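You operate a simulated robot arm through the tools that you are given. There is no shell and no other tool.

You are at the controls of a simulated robot arm. One attempt, no reset.

Task
Load the long jig as the bed's job card says, block and spacer, clamp it and push the slide in.
Fine: block from the yellow frame; red lever at its stop; the jig stays locked.

It is judged by the outcome, as a careful person would: the job done as asked, and still so three seconds after it is handed in. It fails if anything else is knocked over, pushed out of place, dropped, spilled or broken.

Robot
A 7-joint arm with a two-finger parallel gripper, fixed in place. Base frame: the origin is on the floor under the middle of its stand, x ahead of it, y to its left, z up. Readings come in mm, degrees, newtons and seconds.
It reaches about 1479 mm from its shoulder. Its first joint turns from -166.0 to 166.0 degrees. Payload 4.4 kg.
The TCP is the grasp point between the finger pads, 23 mm short of the fingertips. In the tool frame z runs along the fingers and y along their closing line. The gripper opens to 94 mm. The fingers are 38 mm wide and 10 mm thick; the gripper's body (54 by 96 mm) begins 39 mm behind the TCP.
Orientation is that of the tool frame in the base frame, as a unit quaternion [x, y, z, w]. With the fingers straight down and closing along the base's y, the tool's x points along the base's -x, its y along +y and its z along -z.

Tools
- The arm moves only by the tool step_arm. Its arguments are lists of equal length, an entry for each row: "linear": the shift along the tool's x, y, z in units of 300 mm (1.0 is 300 mm), a list of three; "angular": the turn, a rotation vector about the tool's x, y, z in units of 180 degrees (1.0 is 180 degrees), a list of three. In form: {"linear": [[tx, ty, tz], ...], "angular": [[rx, ry, rz], ...]}. A call has 1 to 20 rows; each row is the pose to reach, as a shift and turn from the pose commanded when the call began, along the tool's axes at that moment. "grip" is the opening in per cent of the stroke, from 0 (shut) to 100 (fully open), set as the call begins (left out, the last holds). A call with a number of a shift or a turn outside -1 to 1 is refused whole. Each row takes 0.2 s and may step no farther than 50 mm and 8.6 degrees from the row before; otherwise, or with a gripper value out of range, the whole call is refused. A pose out of reach is approached as far as the arm can. The call stops where the force on the tool passes 90 N (or 10 N more than at its start, if that is more) or the arm is blocked; 0.2 s more then pass. Each finger travels about 72 mm/s and halts on what it meets, pressing with about 29 N; the grip force reading is that of the motor and also rises with nothing between the fingers. The clock runs only during rows and for 0.2 s after the last one: add rows that repeat a pose to give the fingers time. It gives the time, the measured TCP pose, the force on the tool (base axes), the opening and the grip force at its end, in the units of the frame above (readings bear some noise), with the torque about the TCP (base axes, N m) and any sound that the robot's microphone picked up.
- Cameras (640 x 400 px; columns grow to the right, rows downward): "scene" is fixed at [221.2, 491.3, 1571.5]; the picture's right is [-0.33, -0.94, 0.00], its down [-0.71, 0.25, -0.66] and it looks along [0.62, -0.22, -0.75] (base axes); focal length 329 px, centre (320, 200). "wrist" rides on the gripper at [86, 16, -74] in the tool frame; the picture's right is [-0.18, 0.98, 0.00], its down [-0.58, -0.11, -0.81] and it looks along [-0.79, -0.15, 0.59] (tool axes); focal length 243 px, centre (320, 200). There is no depth. A picture from a camera that has moved, and an enlarged one, comes with that camera's place and axes in the base frame and with its lens. The place of the scene camera against the robot may be out by one fixed shift of up to 18 mm in any direction.
- get_image(camera): a new picture of that camera. The clock stands still meanwhile.
- inspect(camera, box): a new picture of the part [left, top, right, bottom] of that camera's present view, enlarged. The clock stands still meanwhile.
- sign_off(): hands the job in; it is judged then, once.

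Places have to be worked out from the pictures, the camera data and where the tool is seen. Open the gripper and draw the arm clear of the work before you hand the job in, unless the task says otherwise.

The tools are called after "Request:" as name(argument=value, ...) on one line, values as JSON. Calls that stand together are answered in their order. step_arm: Moves the arm, as the interface text tells. Its arguments: {"type":"object","properties":{"linear":{"type":"array","items":{"type":"array","items":{"type":"number"}}},"angular":{"type":"array","items":{"type":"array","items":{"type":"number"}}},"grip":{"type":"number"}},"required":["linear","angular"]} The other tools are called the same way: get_image (camera) takes a picture; inspect (camera, box) takes an enlarged picture of a part of a camera's view; sign_off () hands the job in.

At the start:

```text
time: 0.0
position: [580.0, 158.9, 1145.8]
ee_rot: [0.001, 1.0, 0.0, 0.0]
ft_force: [-0.5, 0.8, 0.0]
moment: [0.0, 0.0, -0.01]
opening: 94.1
gripper_force: 0.0
```

scene: 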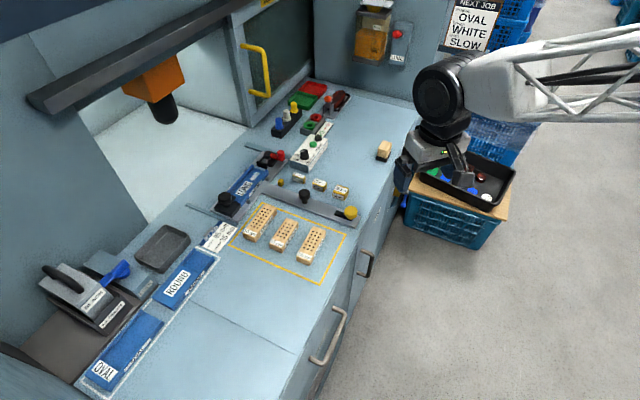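
wrist: 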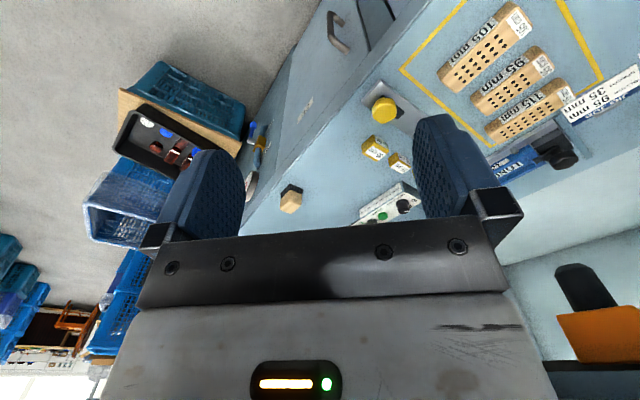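

The scene shows a workbench with jigs, blocks in a yellow frame, spacers, and levers. I'll take enlarged views to read the job card and identify parts.

Request:
inspect(camera="scene", box=[180, 120, 380, 290])

Request:
inspect(camera="scene", box=[240, 70, 370, 180])

Request:
inspect(camera="scene", box=[20, 200, 260, 400])

Request:
inspect(camera="wrist", box=[340, 0, 640, 230])

```text
2.35 times, centred on (280, 205) of scene
camera zoom: at [221.2, 491.3, 1571.5], right [-0.33, -0.94, 0.0], down [-0.71, 0.25, -0.66], along [0.62, -0.22, -0.75], focal length 775 px, centre (414, 188)
```

zoom: 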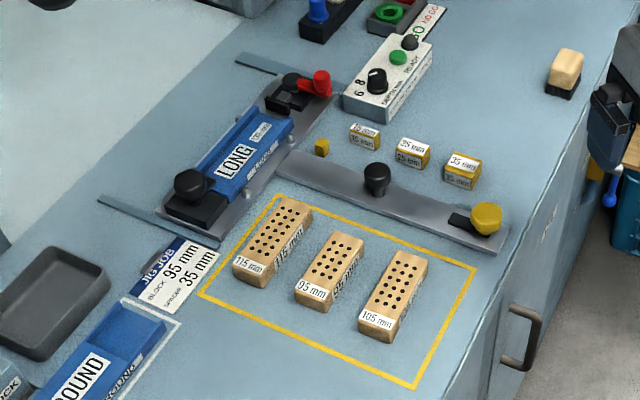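

```text
3.64 times, centred on (305, 125) of scene
camera zoom: at [221.2, 491.3, 1571.5], right [-0.33, -0.94, 0.0], down [-0.71, 0.25, -0.66], along [0.62, -0.22, -0.75], focal length 1197 px, centre (374, 473)
```

zoom: 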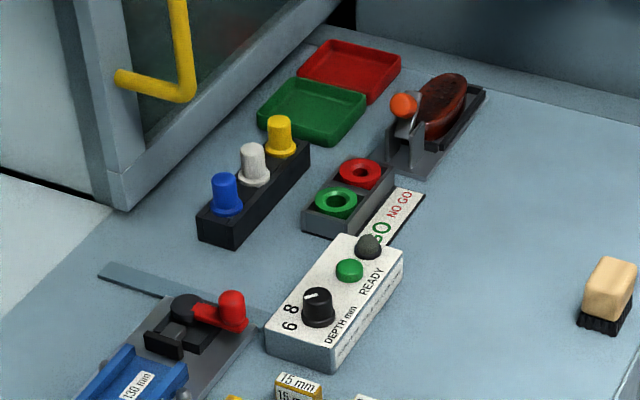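

```text
2.00 times, centred on (140, 300) of scene
camera zoom: at [221.2, 491.3, 1571.5], right [-0.33, -0.94, 0.0], down [-0.71, 0.25, -0.66], along [0.62, -0.22, -0.75], focal length 658 px, centre (680, 0)
```

zoom: 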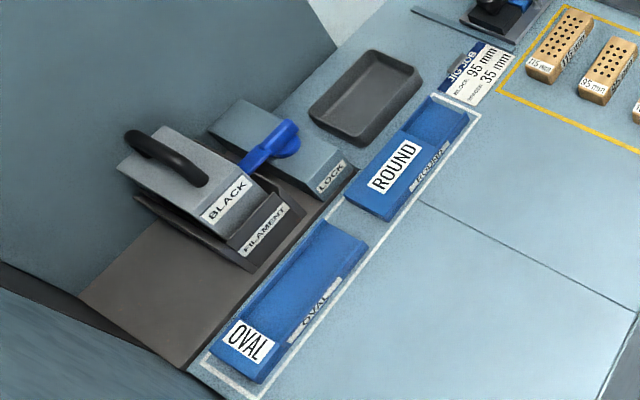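

```text
1.74 times, centred on (490, 115) of wrist
camera zoom: at [493.6, 175.2, 1220.2], right [0.18, 0.98, 0.0], down [0.58, -0.11, 0.81], along [0.79, -0.15, -0.59], focal length 422 px, centre (24, 348)
```

zoom: 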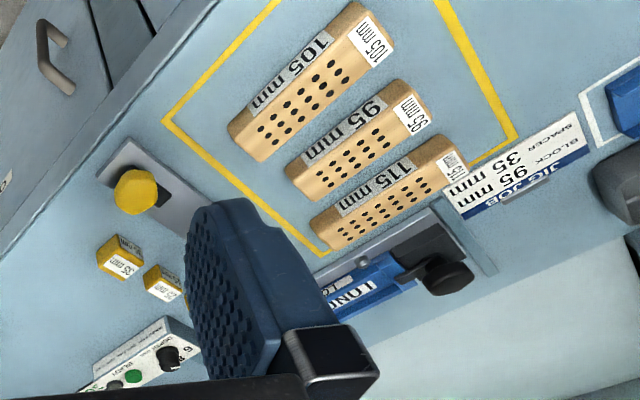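

Job card reads "BLOCK 95 mm, SPACER 35 mm"; the LONG jig sits on a plate with a black knob at one end and a red lever at the other. I triangulate the bench top near z≈870 with its edge running diagonally, so I'll move above it with a yaw to look squarely at it.

Request:
step_arm(linear=[[-0.078, 0.09, -0.03], [-0.156, 0.179, -0.06], [-0.233, 0.268, -0.09], [-0.311, 0.358, -0.12], [-0.389, 0.447, -0.15], [-0.467, 0.537, -0.18]], angular=[[0, 0, -0.04], [0, 0, -0.08], [0, 0, -0.12], [0, 0, -0.16], [0, 0, -0.2], [0, 0, -0.239]])

Request:
get_image(camera="wrist")

Request:
get_image(camera="scene")

```text
time: 1.4
position: [719.5, 320.4, 1200.9]
ee_rot: [-0.368, 0.93, 0.001, 0.001]
ft_force: [0.0, 0.8, 0.3]
moment: [-0.03, 0.01, 0.03]
opening: 93.9
gripper_force: 0.2
```

```text
taken
camera wrist: at [645.3, 273.6, 1275.2], right [-0.54, 0.84, 0.0], down [0.5, 0.32, 0.81], along [0.68, 0.43, -0.59], focal length 243 px, centre (320, 200)
```

wrist: 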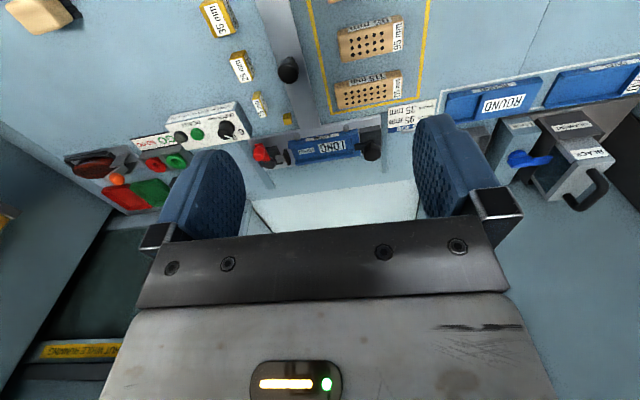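

```text
taken
```

scene: 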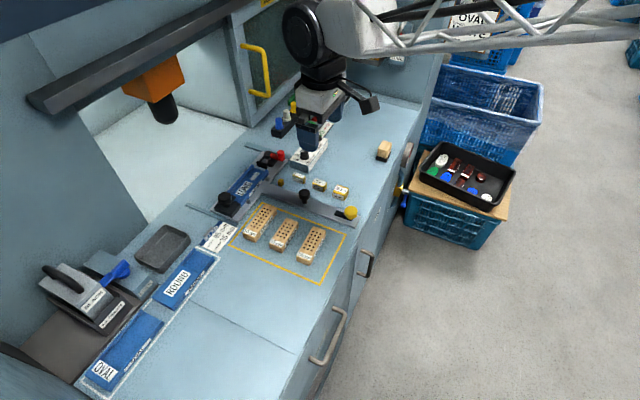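

The jig is now near the picture's centre. I'll enlarge the jig, the slide plates and the spacers.

Request:
inspect(camera="wrist", box=[230, 70, 450, 210])

Request:
inspect(camera="wrist", box=[180, 0, 450, 130])

Request:
inspect(camera="scene", box=[200, 130, 310, 230])

```text
2.86 times, centred on (340, 140) of wrist
camera zoom: at [645.3, 273.6, 1275.2], right [-0.54, 0.84, 0.0], down [0.5, 0.32, 0.81], along [0.68, 0.43, -0.59], focal length 693 px, centre (263, 371)
```

zoom: 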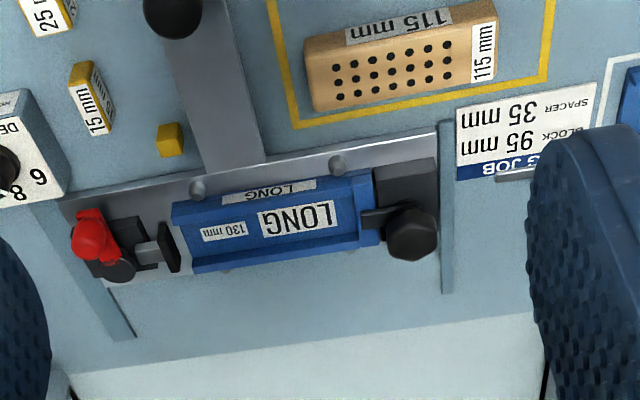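

```text
2.37 times, centred on (315, 65) of wrist
camera zoom: at [645.3, 273.6, 1275.2], right [-0.54, 0.84, 0.0], down [0.5, 0.32, 0.81], along [0.68, 0.43, -0.59], focal length 575 px, centre (332, 520)
```

zoom: 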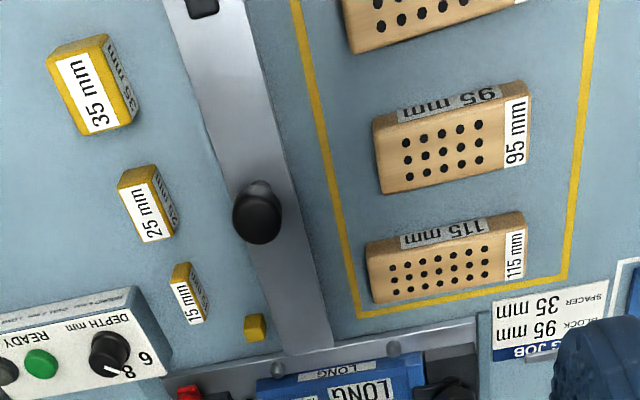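

```text
4.00 times, centred on (255, 180) of scene
camera zoom: at [221.2, 491.3, 1571.5], right [-0.33, -0.94, 0.0], down [-0.71, 0.25, -0.66], along [0.62, -0.22, -0.75], focal length 1317 px, centre (580, 280)
```

zoom: 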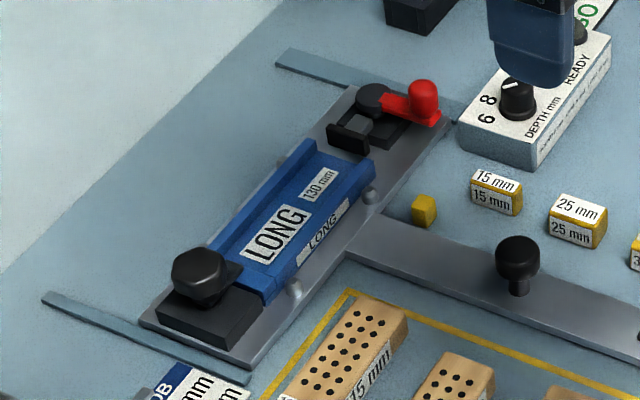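

The slide is a T-shaped grey plate: the crossbar carries the jig (black clamp knob = lock, red lever = clamp), the stem has a black knob and a yellow knob at its end. I'll move lower over the stem/spacers for a close look at the yellow knob and the spacers.

Request:
step_arm(linear=[[0.081, -0.045, 0.103], [0.162, -0.09, 0.207], [0.243, -0.135, 0.31], [0.324, -0.18, 0.414], [0.405, -0.225, 0.517]], angular=[[0, 0, -0.0131], [0, 0, -0.0262], [0, 0, -0.0394], [0, 0, -0.0525], [0, 0, -0.0656]])

Request:
get_image(camera="wrist")

Request:
inspect(camera="wrist", box=[160, 0, 480, 200])

```text
time: 2.6
position: [675.4, 190.1, 1044.0]
ee_rot: [-0.461, 0.887, 0.0, 0.0]
ft_force: [0.3, -0.1, 0.3]
moment: [0.02, 0.01, 0.01]
opening: 94.0
gripper_force: 0.2
```

```text
taken
camera wrist: at [613.4, 128.7, 1118.0], right [-0.7, 0.72, 0.0], down [0.42, 0.41, 0.81], along [0.58, 0.56, -0.59], focal length 243 px, centre (320, 200)
```

wrist: 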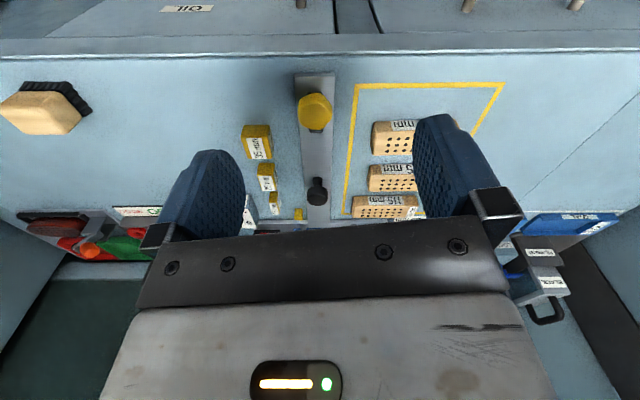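

```text
2.00 times, centred on (320, 100) of wrist
camera zoom: at [613.4, 128.7, 1118.0], right [-0.7, 0.72, 0.0], down [0.42, 0.41, 0.81], along [0.58, 0.56, -0.59], focal length 485 px, centre (320, 400)
```

zoom: 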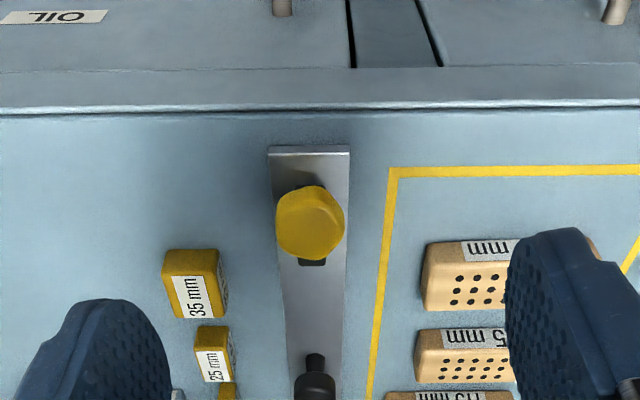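

I'll enlarge both views of the yellow knob to understand its role, and view the spacers.

Request:
inspect(camera="scene", box=[300, 170, 380, 230])

Request:
inspect(camera="wrist", box=[260, 60, 380, 140])

Request:
inspect(camera="wrist", box=[230, 110, 350, 235])

```text
6.67 times, centred on (340, 200) of scene
camera zoom: at [221.2, 491.3, 1571.5], right [-0.33, -0.94, 0.0], down [-0.71, 0.25, -0.66], along [0.62, -0.22, -0.75], focal length 2195 px, centre (187, 200)
```

zoom: 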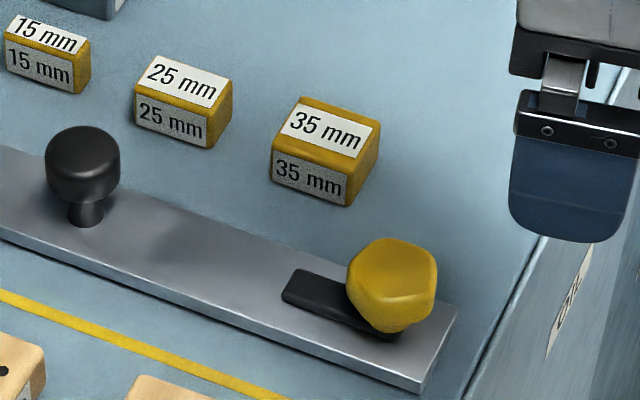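

```text
5.00 times, centred on (320, 100) of wrist
camera zoom: at [613.4, 128.7, 1118.0], right [-0.7, 0.72, 0.0], down [0.42, 0.41, 0.81], along [0.58, 0.56, -0.59], focal length 1213 px, centre (320, 700)
```

zoom: 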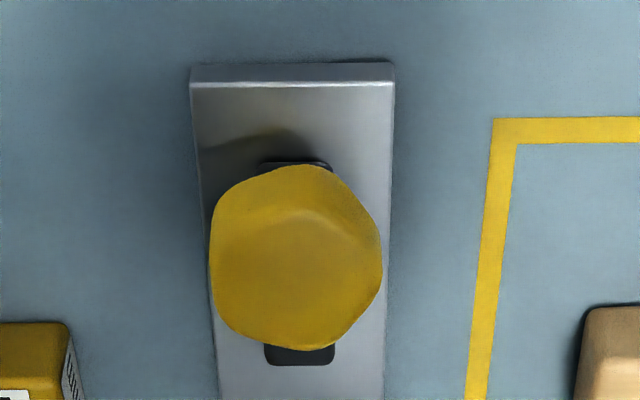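

```text
3.20 times, centred on (290, 172) of wrist
camera zoom: at [613.4, 128.7, 1118.0], right [-0.7, 0.72, 0.0], down [0.42, 0.41, 0.81], along [0.58, 0.56, -0.59], focal length 776 px, centre (416, 288)
```

zoom: 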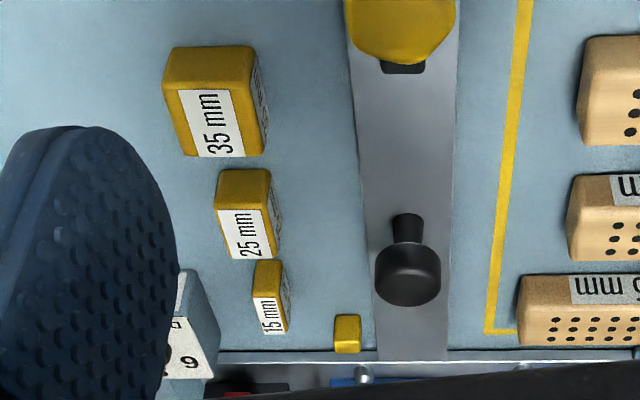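

The yellow knob sits on a small black bar at the stem's near end, and the black ball knob is further in. Next I'll move over the jig at the same height for a close look at the clamp, lock and channel.

Request:
step_arm(linear=[[-0.1375, -0.018, 0], [-0.275, -0.037, 0], [-0.4125, -0.055, 0], [-0.55, -0.073, 0]], angular=[[0, 0, 0], [0, 0, 0], [0, 0, 0], [0, 0, 0]])

Request:
get_image(camera="wrist")

Request:
step_arm(linear=[[-0.1375, -0.018, 0], [-0.275, -0.037, 0], [-0.4125, -0.055, 0], [-0.55, -0.073, 0]], angular=[[0, 0, 0], [0, 0, 0], [0, 0, 0], [0, 0, 0]])

Request:
get_image(camera="wrist")

Request:
get_image(camera="scene")

```text
time: 3.6
position: [789.2, 310.5, 1045.5]
ee_rot: [-0.461, 0.888, 0.0, 0.001]
ft_force: [-0.1, -0.6, 0.1]
moment: [-0.03, 0.0, -0.01]
opening: 94.3
gripper_force: 0.0
```

```text
taken
camera wrist: at [727.4, 250.4, 1119.8], right [-0.7, 0.72, 0.0], down [0.42, 0.41, 0.81], along [0.58, 0.56, -0.59], focal length 243 px, centre (320, 200)
```

wrist: 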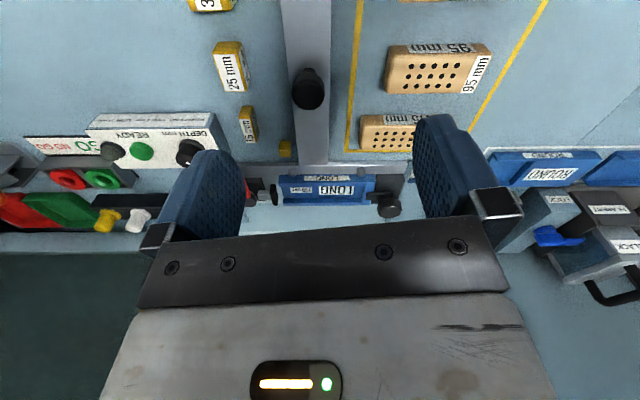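

```text
time: 4.6
position: [901.4, 431.1, 1044.2]
ee_rot: [-0.46, 0.888, 0.001, 0.001]
ft_force: [-0.2, -0.1, 0.5]
moment: [-0.04, -0.04, 0.02]
opening: 94.1
gripper_force: 0.1
```

```text
taken
camera wrist: at [839.4, 370.3, 1118.2], right [-0.7, 0.72, 0.0], down [0.42, 0.41, 0.81], along [0.58, 0.56, -0.59], focal length 243 px, centre (320, 200)
```

wrist: 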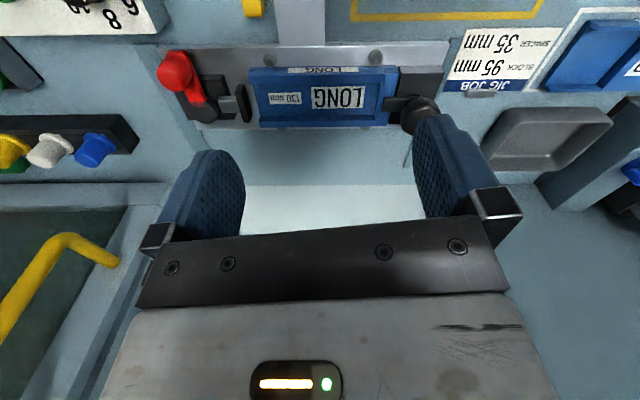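

```text
taken
```

scene: 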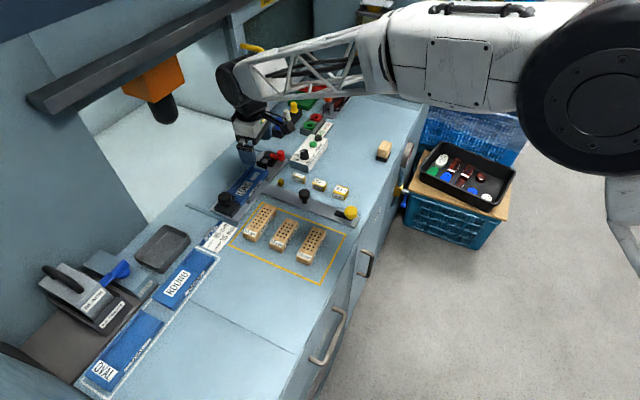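

Request:
inspect(camera="wrist", box=[140, 20, 300, 140])

Request:
inspect(camera="wrist", box=[300, 20, 460, 140])

Request:
inspect(camera="wrist", box=[140, 0, 480, 200])

```text
3.33 times, centred on (220, 80) of wrist
camera zoom: at [839.4, 370.3, 1118.2], right [-0.7, 0.72, 0.0], down [0.42, 0.41, 0.81], along [0.58, 0.56, -0.59], focal length 809 px, centre (653, 600)
```

zoom: 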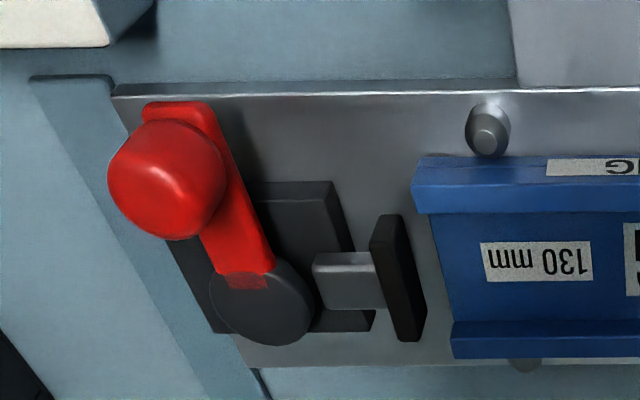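

```text
3.33 times, centred on (380, 80) of wrist
camera zoom: at [839.4, 370.3, 1118.2], right [-0.7, 0.72, 0.0], down [0.42, 0.41, 0.81], along [0.58, 0.56, -0.59], focal length 809 px, centre (120, 600)
```

zoom: 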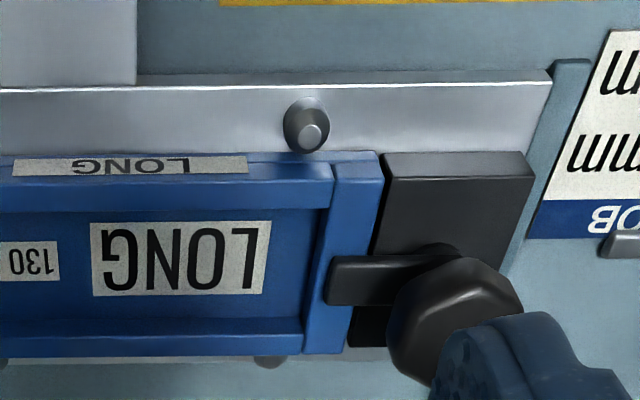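

```text
1.88 times, centred on (310, 100) of wrist
camera zoom: at [839.4, 370.3, 1118.2], right [-0.7, 0.72, 0.0], down [0.42, 0.41, 0.81], along [0.58, 0.56, -0.59], focal length 457 px, centre (339, 388)
```

zoom: 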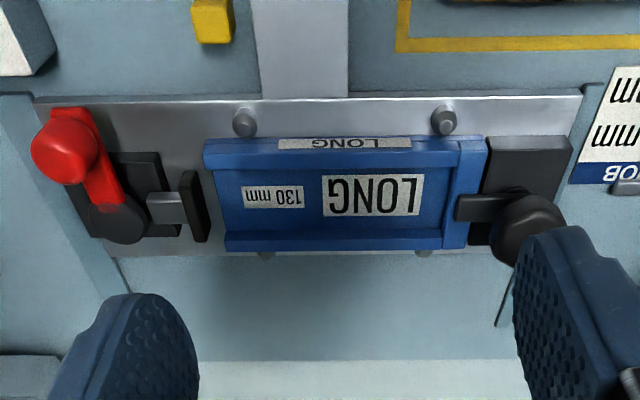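

The jig is a U-channel (closed at its lock end, open at the red clamp's pad); floor at about z≈865, bench yaw is 45°. I'll back up to the middle pose to measure the 95 mm block, 35 mm spacer and stem from there.

Request:
step_arm(linear=[[0.1375, 0.018, 0], [0.275, 0.037, 0], [0.4125, 0.055, 0], [0.55, 0.073, 0], [0.62, 0.083, 0.05]], angular=[[0, 0, 0], [0, 0, 0], [0, 0, 0], [0, 0, 0], [0, 0, 0]])

Request:
get_image(camera="wrist")

Request:
inspect(camera="wrist", box=[340, 0, 540, 130])

Request:
inspect(camera="wrist", box=[180, 0, 380, 130])

```text
time: 5.8
position: [774.3, 296.5, 1029.1]
ee_rot: [-0.46, 0.888, 0.0, -0.001]
ft_force: [0.0, -0.5, -0.1]
moment: [-0.01, 0.0, -0.02]
opening: 94.0
gripper_force: 0.1
```

```text
taken
camera wrist: at [712.5, 234.6, 1102.6], right [-0.7, 0.72, 0.0], down [0.42, 0.41, 0.81], along [0.58, 0.56, -0.59], focal length 243 px, centre (320, 200)
```

wrist: 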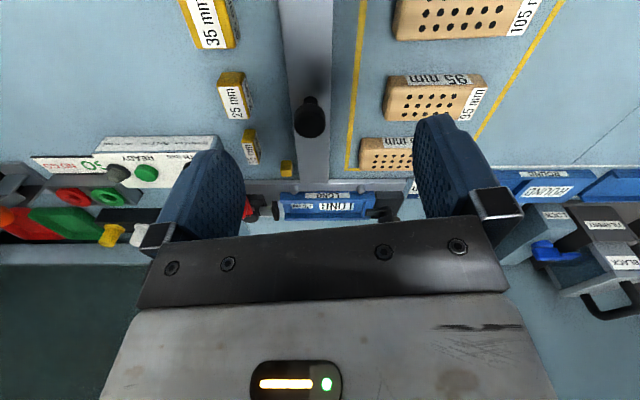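

```text
3.08 times, centred on (440, 65) of wrist
camera zoom: at [712.5, 234.6, 1102.6], right [-0.7, 0.72, 0.0], down [0.42, 0.41, 0.81], along [0.58, 0.56, -0.59], focal length 746 px, centre (-49, 615)
```

zoom: 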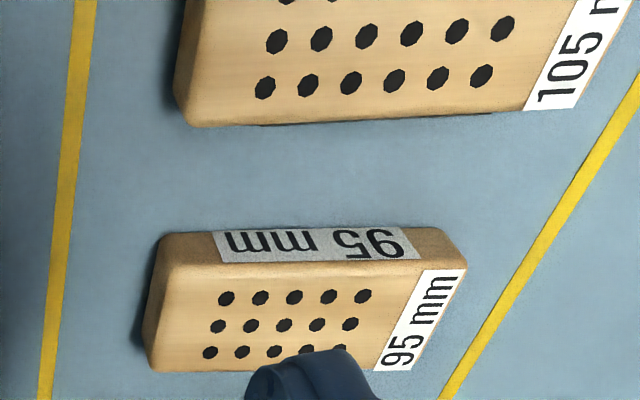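

```text
3.08 times, centred on (280, 65) of wrist
camera zoom: at [712.5, 234.6, 1102.6], right [-0.7, 0.72, 0.0], down [0.42, 0.41, 0.81], along [0.58, 0.56, -0.59], focal length 746 px, centre (443, 615)
```

zoom: 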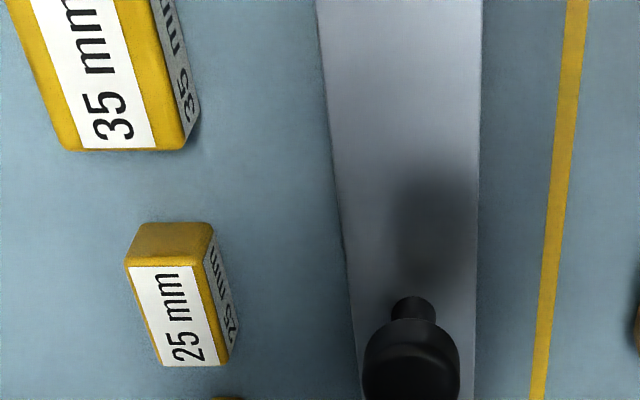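

Block 95 sits at about (735, 417) with top z≈876, ~39 mm wide along the inward direction; its long axis runs along the bench. I'll turn the tool so the fingers close across the block's width and hover above it with a part-open gripper.

Request:
step_arm(linear=[[-0.019, 0.026, 0.005], [-0.039, 0.052, 0.01], [-0.058, 0.078, 0.015], [-0.078, 0.104, 0.019], [-0.097, 0.13, 0.024], [-0.117, 0.156, 0.029], [-0.136, 0.183, 0.034], [-0.155, 0.209, 0.039], [-0.175, 0.235, 0.044], [-0.194, 0.261, 0.048], [-0.214, 0.287, 0.053], [-0.233, 0.313, 0.058], [-0.2525, 0.339, 0.063]], angular=[[0, 0, 0.0426], [0, 0, 0.0853], [0, 0, 0.1279], [0, 0, 0.1706], [0, 0, 0.2132], [0, 0, 0.2559], [0, 0, 0.2985], [0, 0, 0.3412], [0, 0, 0.3838], [0, 0, 0.4265], [0, 0, 0.4691], [0, 0, 0.5118], [0, 0, 0.5544]], grip=56)

Request:
get_image(camera="wrist")

Request:
get_image(camera="scene")

```text
time: 8.6
position: [735.3, 415.1, 1009.5]
ee_rot: [0.383, 0.924, 0.0, 0.0]
ft_force: [0.6, 0.1, -0.2]
moment: [-0.02, -0.03, -0.02]
opening: 52.8
gripper_force: 0.1
```

```text
taken
camera wrist: at [686.0, 487.3, 1085.0], right [0.83, 0.56, 0.0], down [0.33, -0.49, 0.81], along [0.45, -0.67, -0.59], focal length 243 px, centre (320, 200)
```

wrist: 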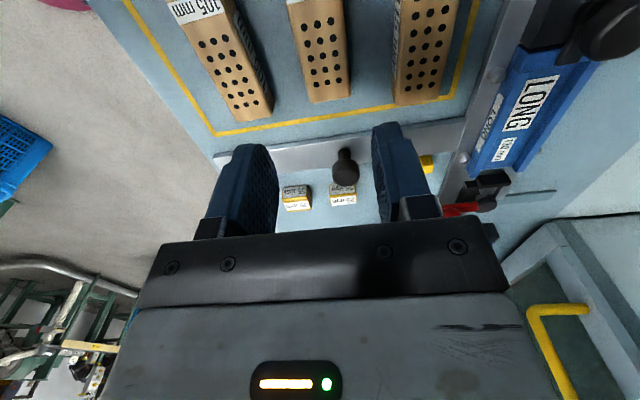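

```text
taken
```

scene: 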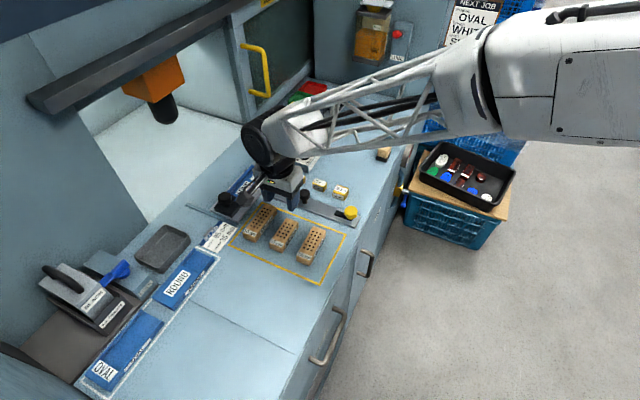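

The block is centred roughly beneath the TCP. I'll enlarge to measure the alignment.

Request:
inspect(camera="wrist", box=[180, 0, 480, 190])

Request:
inspect(camera="wrist", box=[440, 0, 640, 130])

```text
2.11 times, centred on (330, 95) of wrist
camera zoom: at [686.0, 487.3, 1085.0], right [0.83, 0.56, 0.0], down [0.33, -0.49, 0.81], along [0.45, -0.67, -0.59], focal length 511 px, centre (299, 421)
```

zoom: 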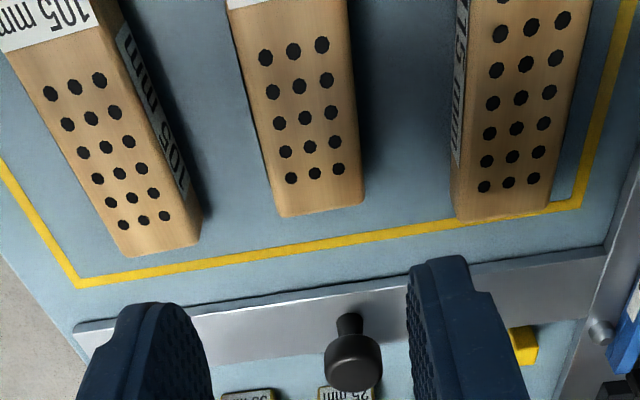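

```text
3.08 times, centred on (540, 65) of wrist
camera zoom: at [686.0, 487.3, 1085.0], right [0.83, 0.56, 0.0], down [0.33, -0.49, 0.81], along [0.45, -0.67, -0.59], focal length 746 px, centre (-357, 615)
```

zoom: 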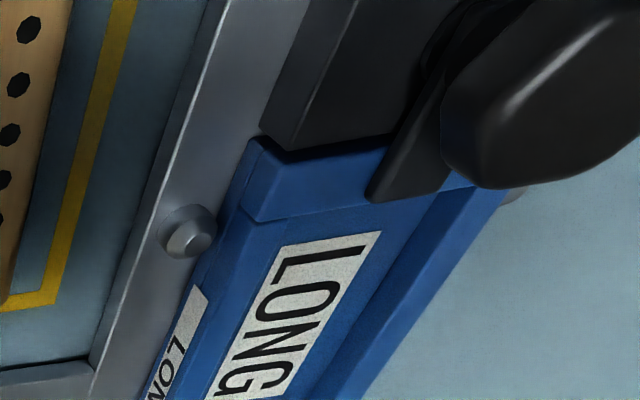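

Block spans b≈797–835, so it's well centred. I'll zoom in on the jig end wall from this side to get its wall heights, and check the yellow cube.

Request:
inspect(camera="wrist", box=[480, 20, 600, 100])

Request:
inspect(camera="wrist", box=[400, 100, 560, 210])

Request:
inspect(camera="scene", box=[215, 140, 295, 200])

```text
5.00 times, centred on (540, 60) of wrist
camera zoom: at [686.0, 487.3, 1085.0], right [0.83, 0.56, 0.0], down [0.33, -0.49, 0.81], along [0.45, -0.67, -0.59], focal length 1213 px, centre (-780, 900)
```

zoom: 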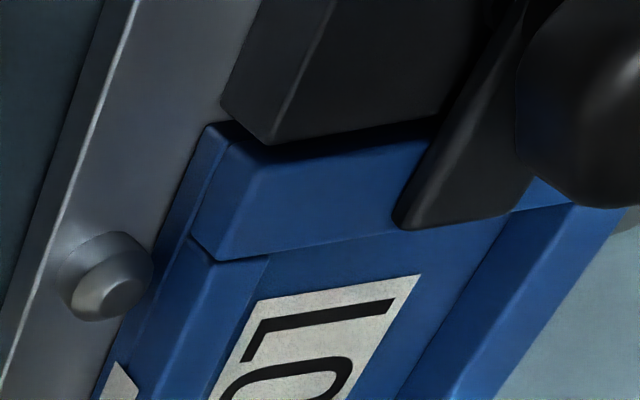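

```text
3.64 times, centred on (480, 155) of wrist
camera zoom: at [686.0, 487.3, 1085.0], right [0.83, 0.56, 0.0], down [0.33, -0.49, 0.81], along [0.45, -0.67, -0.59], focal length 882 px, centre (-262, 364)
```

zoom: 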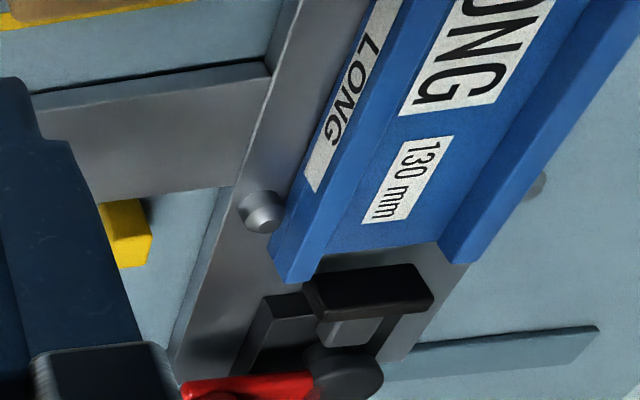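

```text
6.67 times, centred on (255, 170) of scene
camera zoom: at [221.2, 491.3, 1571.5], right [-0.33, -0.94, 0.0], down [-0.71, 0.25, -0.66], along [0.62, -0.22, -0.75], focal length 2195 px, centre (753, 400)
```

zoom: 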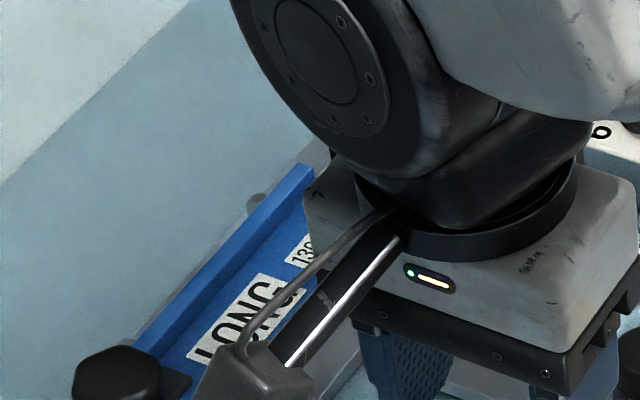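

The TCP is within a few mm of the block's centre. I'll descend partway to z≈940 and re-measure.

Request:
step_arm(linear=[[0.005, 0.003, 0.115], [0.01, 0.005, 0.232], [0.01, 0.005, 0.232]], angular=[[0, 0, 0], [0, 0, 0], [0, 0, 0]])

Request:
inspect(camera="wrist", box=[200, 0, 440, 150])

Request:
get_image(camera="wrist")

```text
time: 9.4
position: [734.0, 416.5, 939.7]
ee_rot: [0.382, 0.924, 0.0, 0.001]
ft_force: [0.6, -0.3, 0.6]
moment: [0.0, 0.0, 0.0]
opening: 52.6
gripper_force: 0.1
```

```text
2.67 times, centred on (320, 75) of wrist
camera zoom: at [685.1, 489.5, 1014.2], right [0.82, 0.57, 0.0], down [0.33, -0.49, 0.81], along [0.46, -0.66, -0.59], focal length 647 px, centre (320, 533)
```

zoom: 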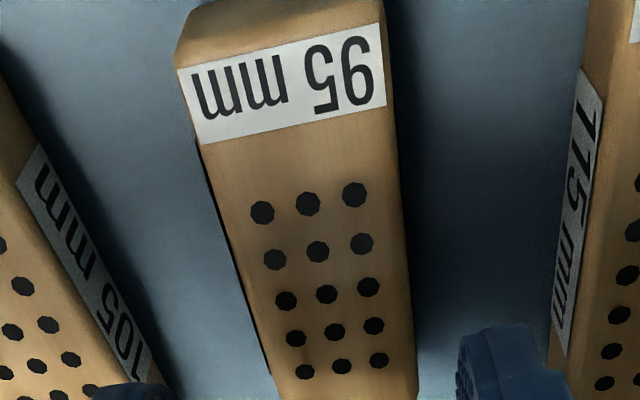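

```text
taken
camera wrist: at [685.1, 489.5, 1014.2], right [0.82, 0.57, 0.0], down [0.33, -0.49, 0.81], along [0.46, -0.66, -0.59], focal length 243 px, centre (320, 200)
```

wrist: 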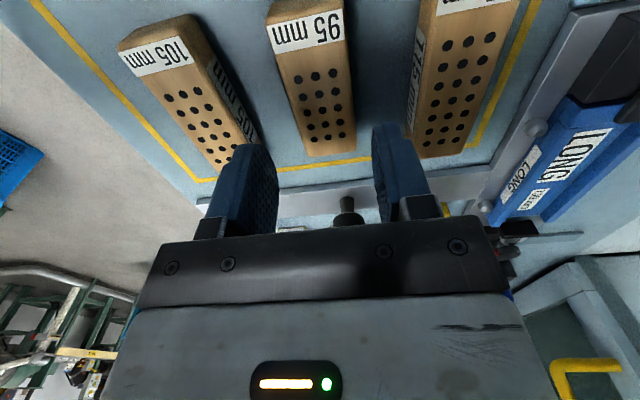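

Block centre measures b≈816.4, a couple of mm further in than the TCP. I'll shift 2.5 mm and go down to z≈905 with the fingers straddling the block, just above top level.

Request:
step_arm(linear=[[0.003, 0.008, 0.06], [0.003, 0.008, 0.116], [0.003, 0.008, 0.116]], angular=[[0, 0, 0], [0, 0, 0], [0, 0, 0]])

Request:
get_image(camera="wrist")

Request:
inspect(camera="wrist", box=[200, 0, 440, 150])

Request:
get_image(camera="scene")

```text
time: 10.2
position: [734.9, 419.8, 904.2]
ee_rot: [0.382, 0.924, -0.001, 0.0]
ft_force: [1.0, -1.1, 0.6]
moment: [0.05, 0.02, -0.01]
opening: 52.7
gripper_force: 0.1
```

```text
taken
camera wrist: at [686.4, 492.0, 978.4], right [0.82, 0.57, 0.0], down [0.33, -0.49, 0.81], along [0.46, -0.66, -0.59], focal length 243 px, centre (320, 200)
```

wrist: 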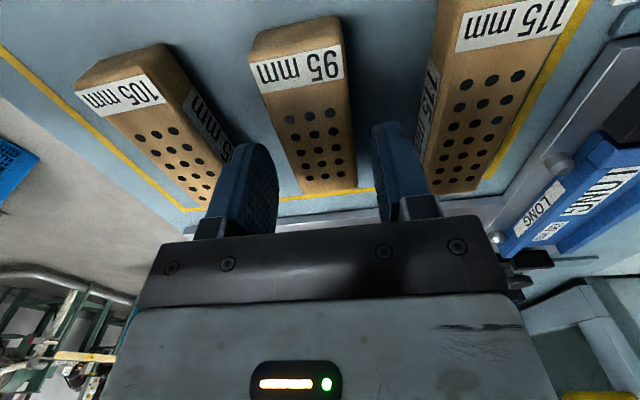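

```text
2.67 times, centred on (320, 75) of wrist
camera zoom: at [686.4, 492.0, 978.4], right [0.82, 0.57, 0.0], down [0.33, -0.49, 0.81], along [0.46, -0.66, -0.59], focal length 647 px, centre (320, 533)
```

zoom: 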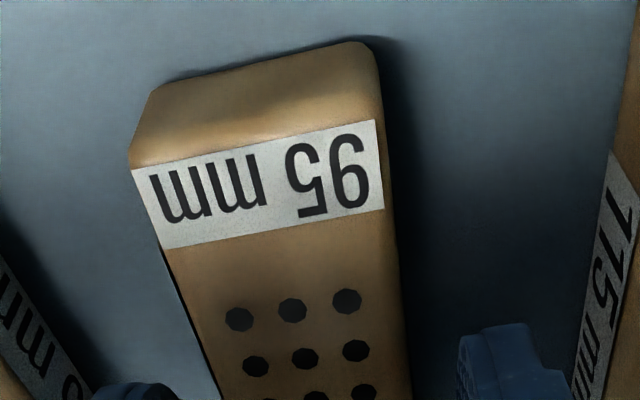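

```text
taken
```

scene: 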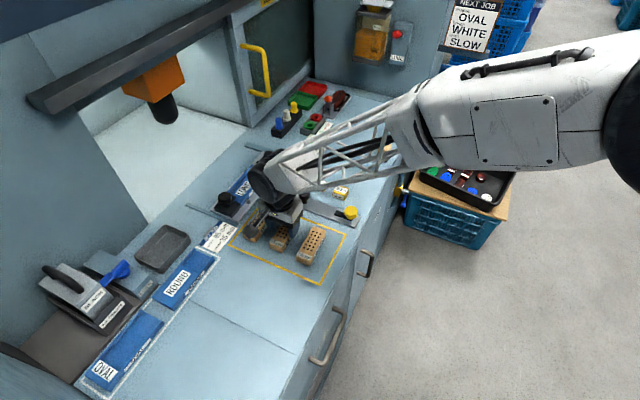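

The block's top height is still uncertain (868–876). I'll close the fingers above it and touch down gently in small steps to find its top exactly.

Request:
step_arm(linear=[[0, 0, -0.01], [0, 0, -0.01], [0, 0, -0.01], [0, 0, 0.0]], angular=[[0, 0, 0], [0, 0, 0], [0, 0, 0], [0, 0, 0]], grip=0)

Request:
step_arm(linear=[[0, 0, 0.005], [0, 0, 0.01], [0, 0, 0.01]], angular=[[0, 0, 0], [0, 0, 0], [0, 0, 0]])

Request:
step_arm(linear=[[0, 0, 0.005], [0, 0, 0.01], [0, 0, 0.01]], angular=[[0, 0, 0], [0, 0, 0], [0, 0, 0]])

```text
time: 11.2
position: [735.8, 420.6, 903.9]
ee_rot: [0.382, 0.924, -0.001, 0.001]
ft_force: [0.3, 0.5, 0.3]
moment: [0.02, -0.03, -0.02]
opening: 0.0
gripper_force: 29.6
```

```text
time: 12.0
position: [734.7, 420.5, 903.1]
ee_rot: [0.381, 0.924, 0.0, 0.0]
ft_force: [0.5, 0.4, 0.2]
moment: [-0.01, 0.04, 0.04]
opening: 0.2
gripper_force: 29.2
```

```text
time: 12.8
position: [735.4, 420.5, 900.5]
ee_rot: [0.381, 0.924, 0.0, 0.0]
ft_force: [-0.4, -0.3, 0.5]
moment: [0.0, 0.03, -0.01]
opening: 0.0
gripper_force: 28.8
```

No contact yet at tip height ≈877; continuing down in 1 mm rows.

Request:
step_arm(linear=[[0, 0, 0.0033], [0, 0, 0.0067], [0, 0, 0.01], [0, 0, 0.01]], angular=[[0, 0, 0], [0, 0, 0], [0, 0, 0], [0, 0, 0]])

Request:
step_arm(linear=[[0, 0, 0.0033], [0, 0, 0.0067], [0, 0, 0.0067]], angular=[[0, 0, 0], [0, 0, 0], [0, 0, 0]])

```text
time: 13.8
position: [737.0, 420.7, 899.7]
ee_rot: [0.382, 0.924, 0.002, 0.001]
ft_force: [-4.5, -5.8, 33.7]
moment: [-0.13, 0.15, 0.01]
opening: 0.1
gripper_force: 29.2
```

```text
time: 14.6
position: [736.6, 421.3, 897.8]
ee_rot: [0.382, 0.924, 0.001, 0.001]
ft_force: [-6.3, -2.4, 77.7]
moment: [0.01, 0.25, 0.01]
opening: 0.0
gripper_force: 29.0
```

Contact shows the block's top at z≈876. I'll lift and touch the bare bench beside the block's end to get the block height.

Request:
step_arm(linear=[[0, 0, -0.05], [0, 0, -0.1], [0.13, 0, -0.1], [0.25, 0, -0.1], [0.25, 0, 0.0], [0.25, 0, 0.03], [0.25, 0, 0.03]], angular=[[0, 0, 0], [0, 0, 0], [0, 0, 0], [0, 0, 0], [0, 0, 0], [0, 0, 0], [0, 0, 0]])

Request:
get_image(camera="wrist")

Request:
get_image(camera="scene")

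```text
time: 16.2
position: [684.1, 475.3, 884.6]
ee_rot: [0.382, 0.924, -0.001, 0.0]
ft_force: [0.1, 0.1, 0.0]
moment: [0.02, 0.02, -0.02]
opening: 0.0
gripper_force: 29.1
```

```text
taken
camera wrist: at [634.8, 547.2, 959.1], right [0.82, 0.57, 0.0], down [0.33, -0.49, 0.81], along [0.46, -0.66, -0.59], focal length 243 px, centre (320, 200)
```

wrist: 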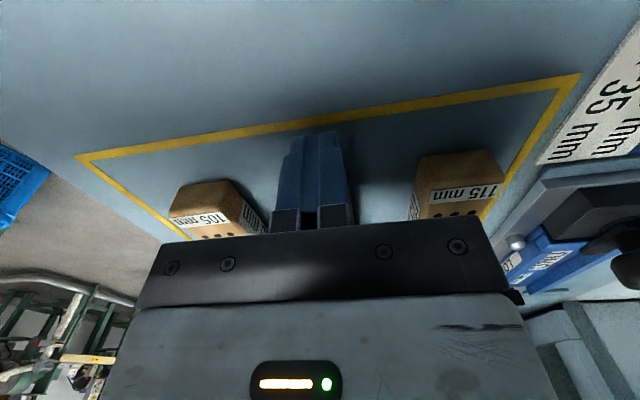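

```text
taken
```

scene: 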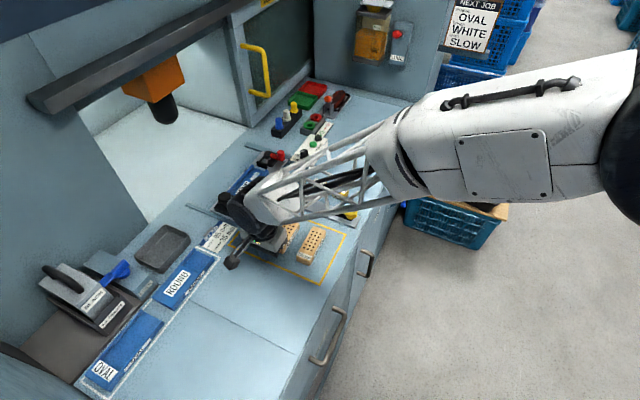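

Fingers are clear of the block's end, over bare bench inside the frame. Descending in small rows to contact.

Request:
step_arm(linear=[[0, 0, 0.01], [0, 0, 0.02], [0, 0, 0.025], [0, 0, 0.03], [0, 0, 0.03]], angular=[[0, 0, 0], [0, 0, 0], [0, 0, 0], [0, 0, 0], [0, 0, 0]])

Request:
step_arm(linear=[[0, 0, 0.0033], [0, 0, 0.0067], [0, 0, 0.01], [0, 0, 0.01]], angular=[[0, 0, 0], [0, 0, 0], [0, 0, 0], [0, 0, 0]])

```text
time: 17.4
position: [682.9, 474.3, 876.6]
ee_rot: [0.382, 0.924, 0.0, 0.001]
ft_force: [-0.6, 0.8, -0.4]
moment: [-0.05, 0.01, 0.01]
opening: 0.0
gripper_force: 29.1
```

```text
time: 18.4
position: [681.6, 473.1, 874.5]
ee_rot: [0.381, 0.925, 0.0, 0.0]
ft_force: [-0.5, 0.3, -0.1]
moment: [0.0, 0.03, -0.02]
opening: 0.0
gripper_force: 29.1
```

Request:
step_arm(linear=[[0, 0, 0.0033], [0, 0, 0.0067], [0, 0, 0.01], [0, 0, 0.01]], angular=[[0, 0, 0], [0, 0, 0], [0, 0, 0], [0, 0, 0]])

```text
time: 19.4
position: [681.9, 473.3, 872.9]
ee_rot: [0.383, 0.924, 0.002, 0.0]
ft_force: [-43.0, -19.8, 54.9]
moment: [-0.35, 1.22, 0.24]
opening: 0.0
gripper_force: 28.8
```

Bench is at z≈851, so blocks are 25 mm tall. Lifting, then going back over the 95 block, opening and lowering for a shallow grip (tips ~7.5 mm below its top, so the fingers clear the jig walls later).

Request:
step_arm(linear=[[0, 0, -0.07], [0, 0, -0.15], [-0.127, -0.003, -0.15], [-0.2533, -0.005, -0.15]], angular=[[0, 0, 0], [0, 0, 0], [0, 0, 0], [0, 0, 0]])

Request:
step_arm(linear=[[0, 0, 0], [0, 0, 0], [0, 0, 0]], angular=[[0, 0, 0], [0, 0, 0], [0, 0, 0]], grip=58)

Request:
inspect(camera="wrist", box=[200, 0, 440, 150])

Request:
get_image(camera="wrist")

```text
time: 20.4
position: [735.4, 416.0, 918.2]
ee_rot: [0.381, 0.924, 0.001, 0.0]
ft_force: [0.3, -0.6, -0.2]
moment: [0.03, 0.03, 0.01]
opening: 0.0
gripper_force: 29.6
```

```text
time: 21.2
position: [735.8, 416.3, 918.0]
ee_rot: [0.382, 0.924, 0.001, 0.0]
ft_force: [-0.3, -0.4, -0.5]
moment: [0.01, 0.0, 0.01]
opening: 54.5
gripper_force: 0.1
```

```text
2.67 times, centred on (320, 75) of wrist
camera zoom: at [686.8, 489.1, 992.7], right [0.82, 0.57, 0.0], down [0.33, -0.49, 0.81], along [0.46, -0.66, -0.59], focal length 647 px, centre (320, 533)
```

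zoom: 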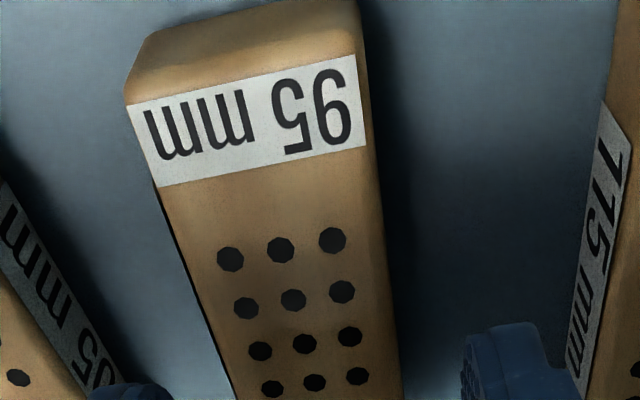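

```text
taken
camera wrist: at [686.8, 489.1, 992.7], right [0.82, 0.57, 0.0], down [0.33, -0.49, 0.81], along [0.46, -0.66, -0.59], focal length 243 px, centre (320, 200)
```

wrist: 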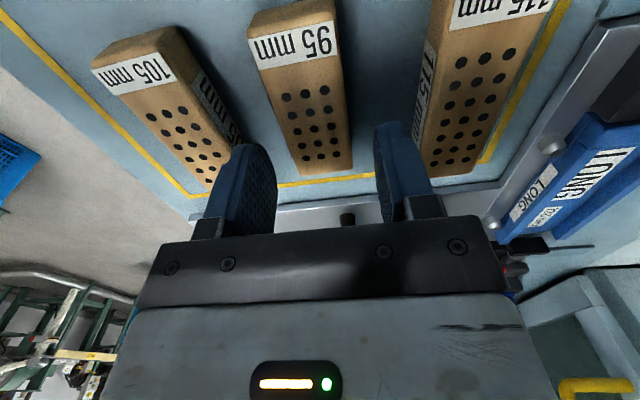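

The block sits ~2.5 mm further along and ~3.8 mm nearer than the TCP. I'll correct that and descend to TCP z≈891.5, still open.

Request:
step_arm(linear=[[0.008, -0.0127, 0.0], [0.008, -0.0127, 0.04], [0.008, -0.0127, 0.085], [0.008, -0.0127, 0.085], [0.008, -0.0127, 0.085]], angular=[[0, 0, 0], [0, 0, 0], [0, 0, 0], [0, 0, 0], [0, 0, 0]])

Request:
get_image(camera="wrist")

Request:
inspect(camera="wrist", box=[220, 80, 420, 210])

```text
time: 22.4
position: [732.0, 417.4, 890.6]
ee_rot: [0.382, 0.924, 0.0, 0.0]
ft_force: [1.1, -0.6, -0.3]
moment: [-0.01, 0.03, 0.02]
opening: 54.5
gripper_force: 0.2
```

```text
taken
camera wrist: at [682.0, 488.9, 965.2], right [0.82, 0.57, 0.0], down [0.33, -0.49, 0.81], along [0.46, -0.66, -0.59], focal length 243 px, centre (320, 200)
```

wrist: 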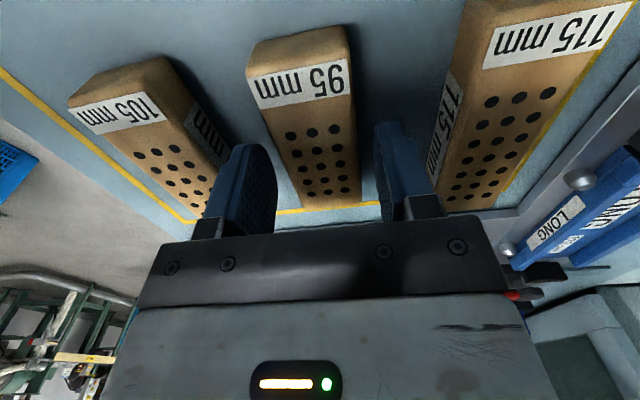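

```text
3.08 times, centred on (320, 145) of wrist
camera zoom: at [682.0, 488.9, 965.2], right [0.82, 0.57, 0.0], down [0.33, -0.49, 0.81], along [0.46, -0.66, -0.59], focal length 746 px, centre (320, 369)
```

zoom: 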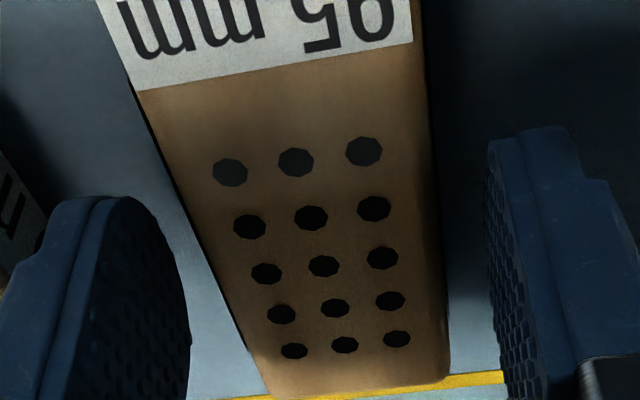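

Fingers straddle the block nicely with tips ~8 mm below its top. I'll raise 1 mm and close.

Request:
step_arm(linear=[[0, 0, -0.0033], [0, 0, -0.0033], [0, 0, -0.0033], [0, 0, -0.0033]], angular=[[0, 0, 0], [0, 0, 0], [0, 0, 0], [0, 0, 0]], grip=0)

Request:
inspect(camera="wrist", box=[220, 80, 420, 210])

```text
time: 23.4
position: [732.2, 416.4, 891.9]
ee_rot: [0.382, 0.924, 0.0, 0.0]
ft_force: [0.6, 0.3, 0.2]
moment: [-0.01, -0.04, 0.03]
opening: 39.1
gripper_force: 28.8
```

```text
3.08 times, centred on (320, 145) of wrist
camera zoom: at [682.5, 489.0, 966.4], right [0.82, 0.57, 0.0], down [0.33, -0.49, 0.81], along [0.46, -0.66, -0.59], focal length 746 px, centre (320, 369)
```

zoom: 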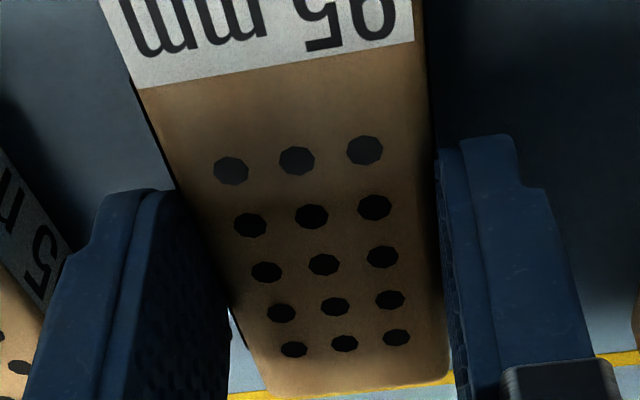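

Block gripped (39.1 mm wide). Lifting it clear and carrying it over the jig.

Request:
step_arm(linear=[[0, 0, -0.05], [0, 0, -0.2], [0, 0, -0.34], [0, 0, -0.34]], angular=[[0, 0, 0], [0, 0, 0], [0, 0, 0], [0, 0, 0]])

Request:
get_image(camera="wrist")

Request:
get_image(camera="scene")

```text
time: 24.4
position: [731.5, 417.8, 994.2]
ee_rot: [0.382, 0.924, 0.001, 0.001]
ft_force: [-0.3, -0.2, -0.3]
moment: [0.01, -0.01, -0.04]
opening: 39.1
gripper_force: 29.4
```

```text
taken
camera wrist: at [682.7, 491.2, 1068.7], right [0.82, 0.57, 0.0], down [0.33, -0.49, 0.81], along [0.46, -0.66, -0.59], focal length 243 px, centre (320, 200)
```

wrist: 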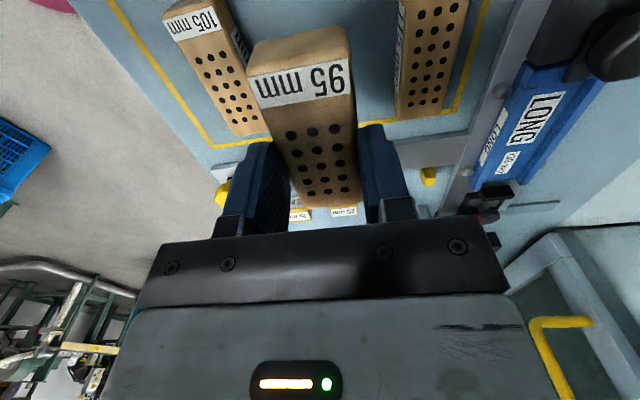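

```text
taken
```

scene: 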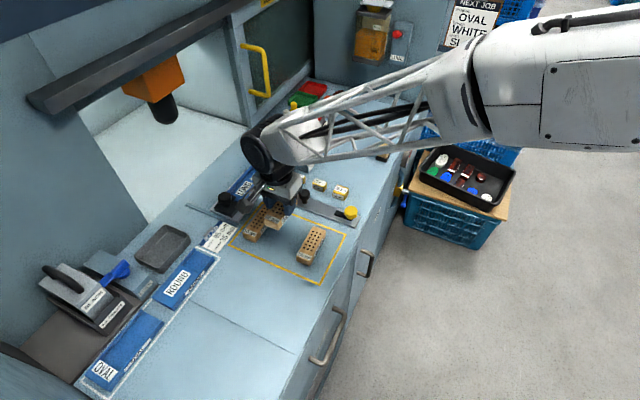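

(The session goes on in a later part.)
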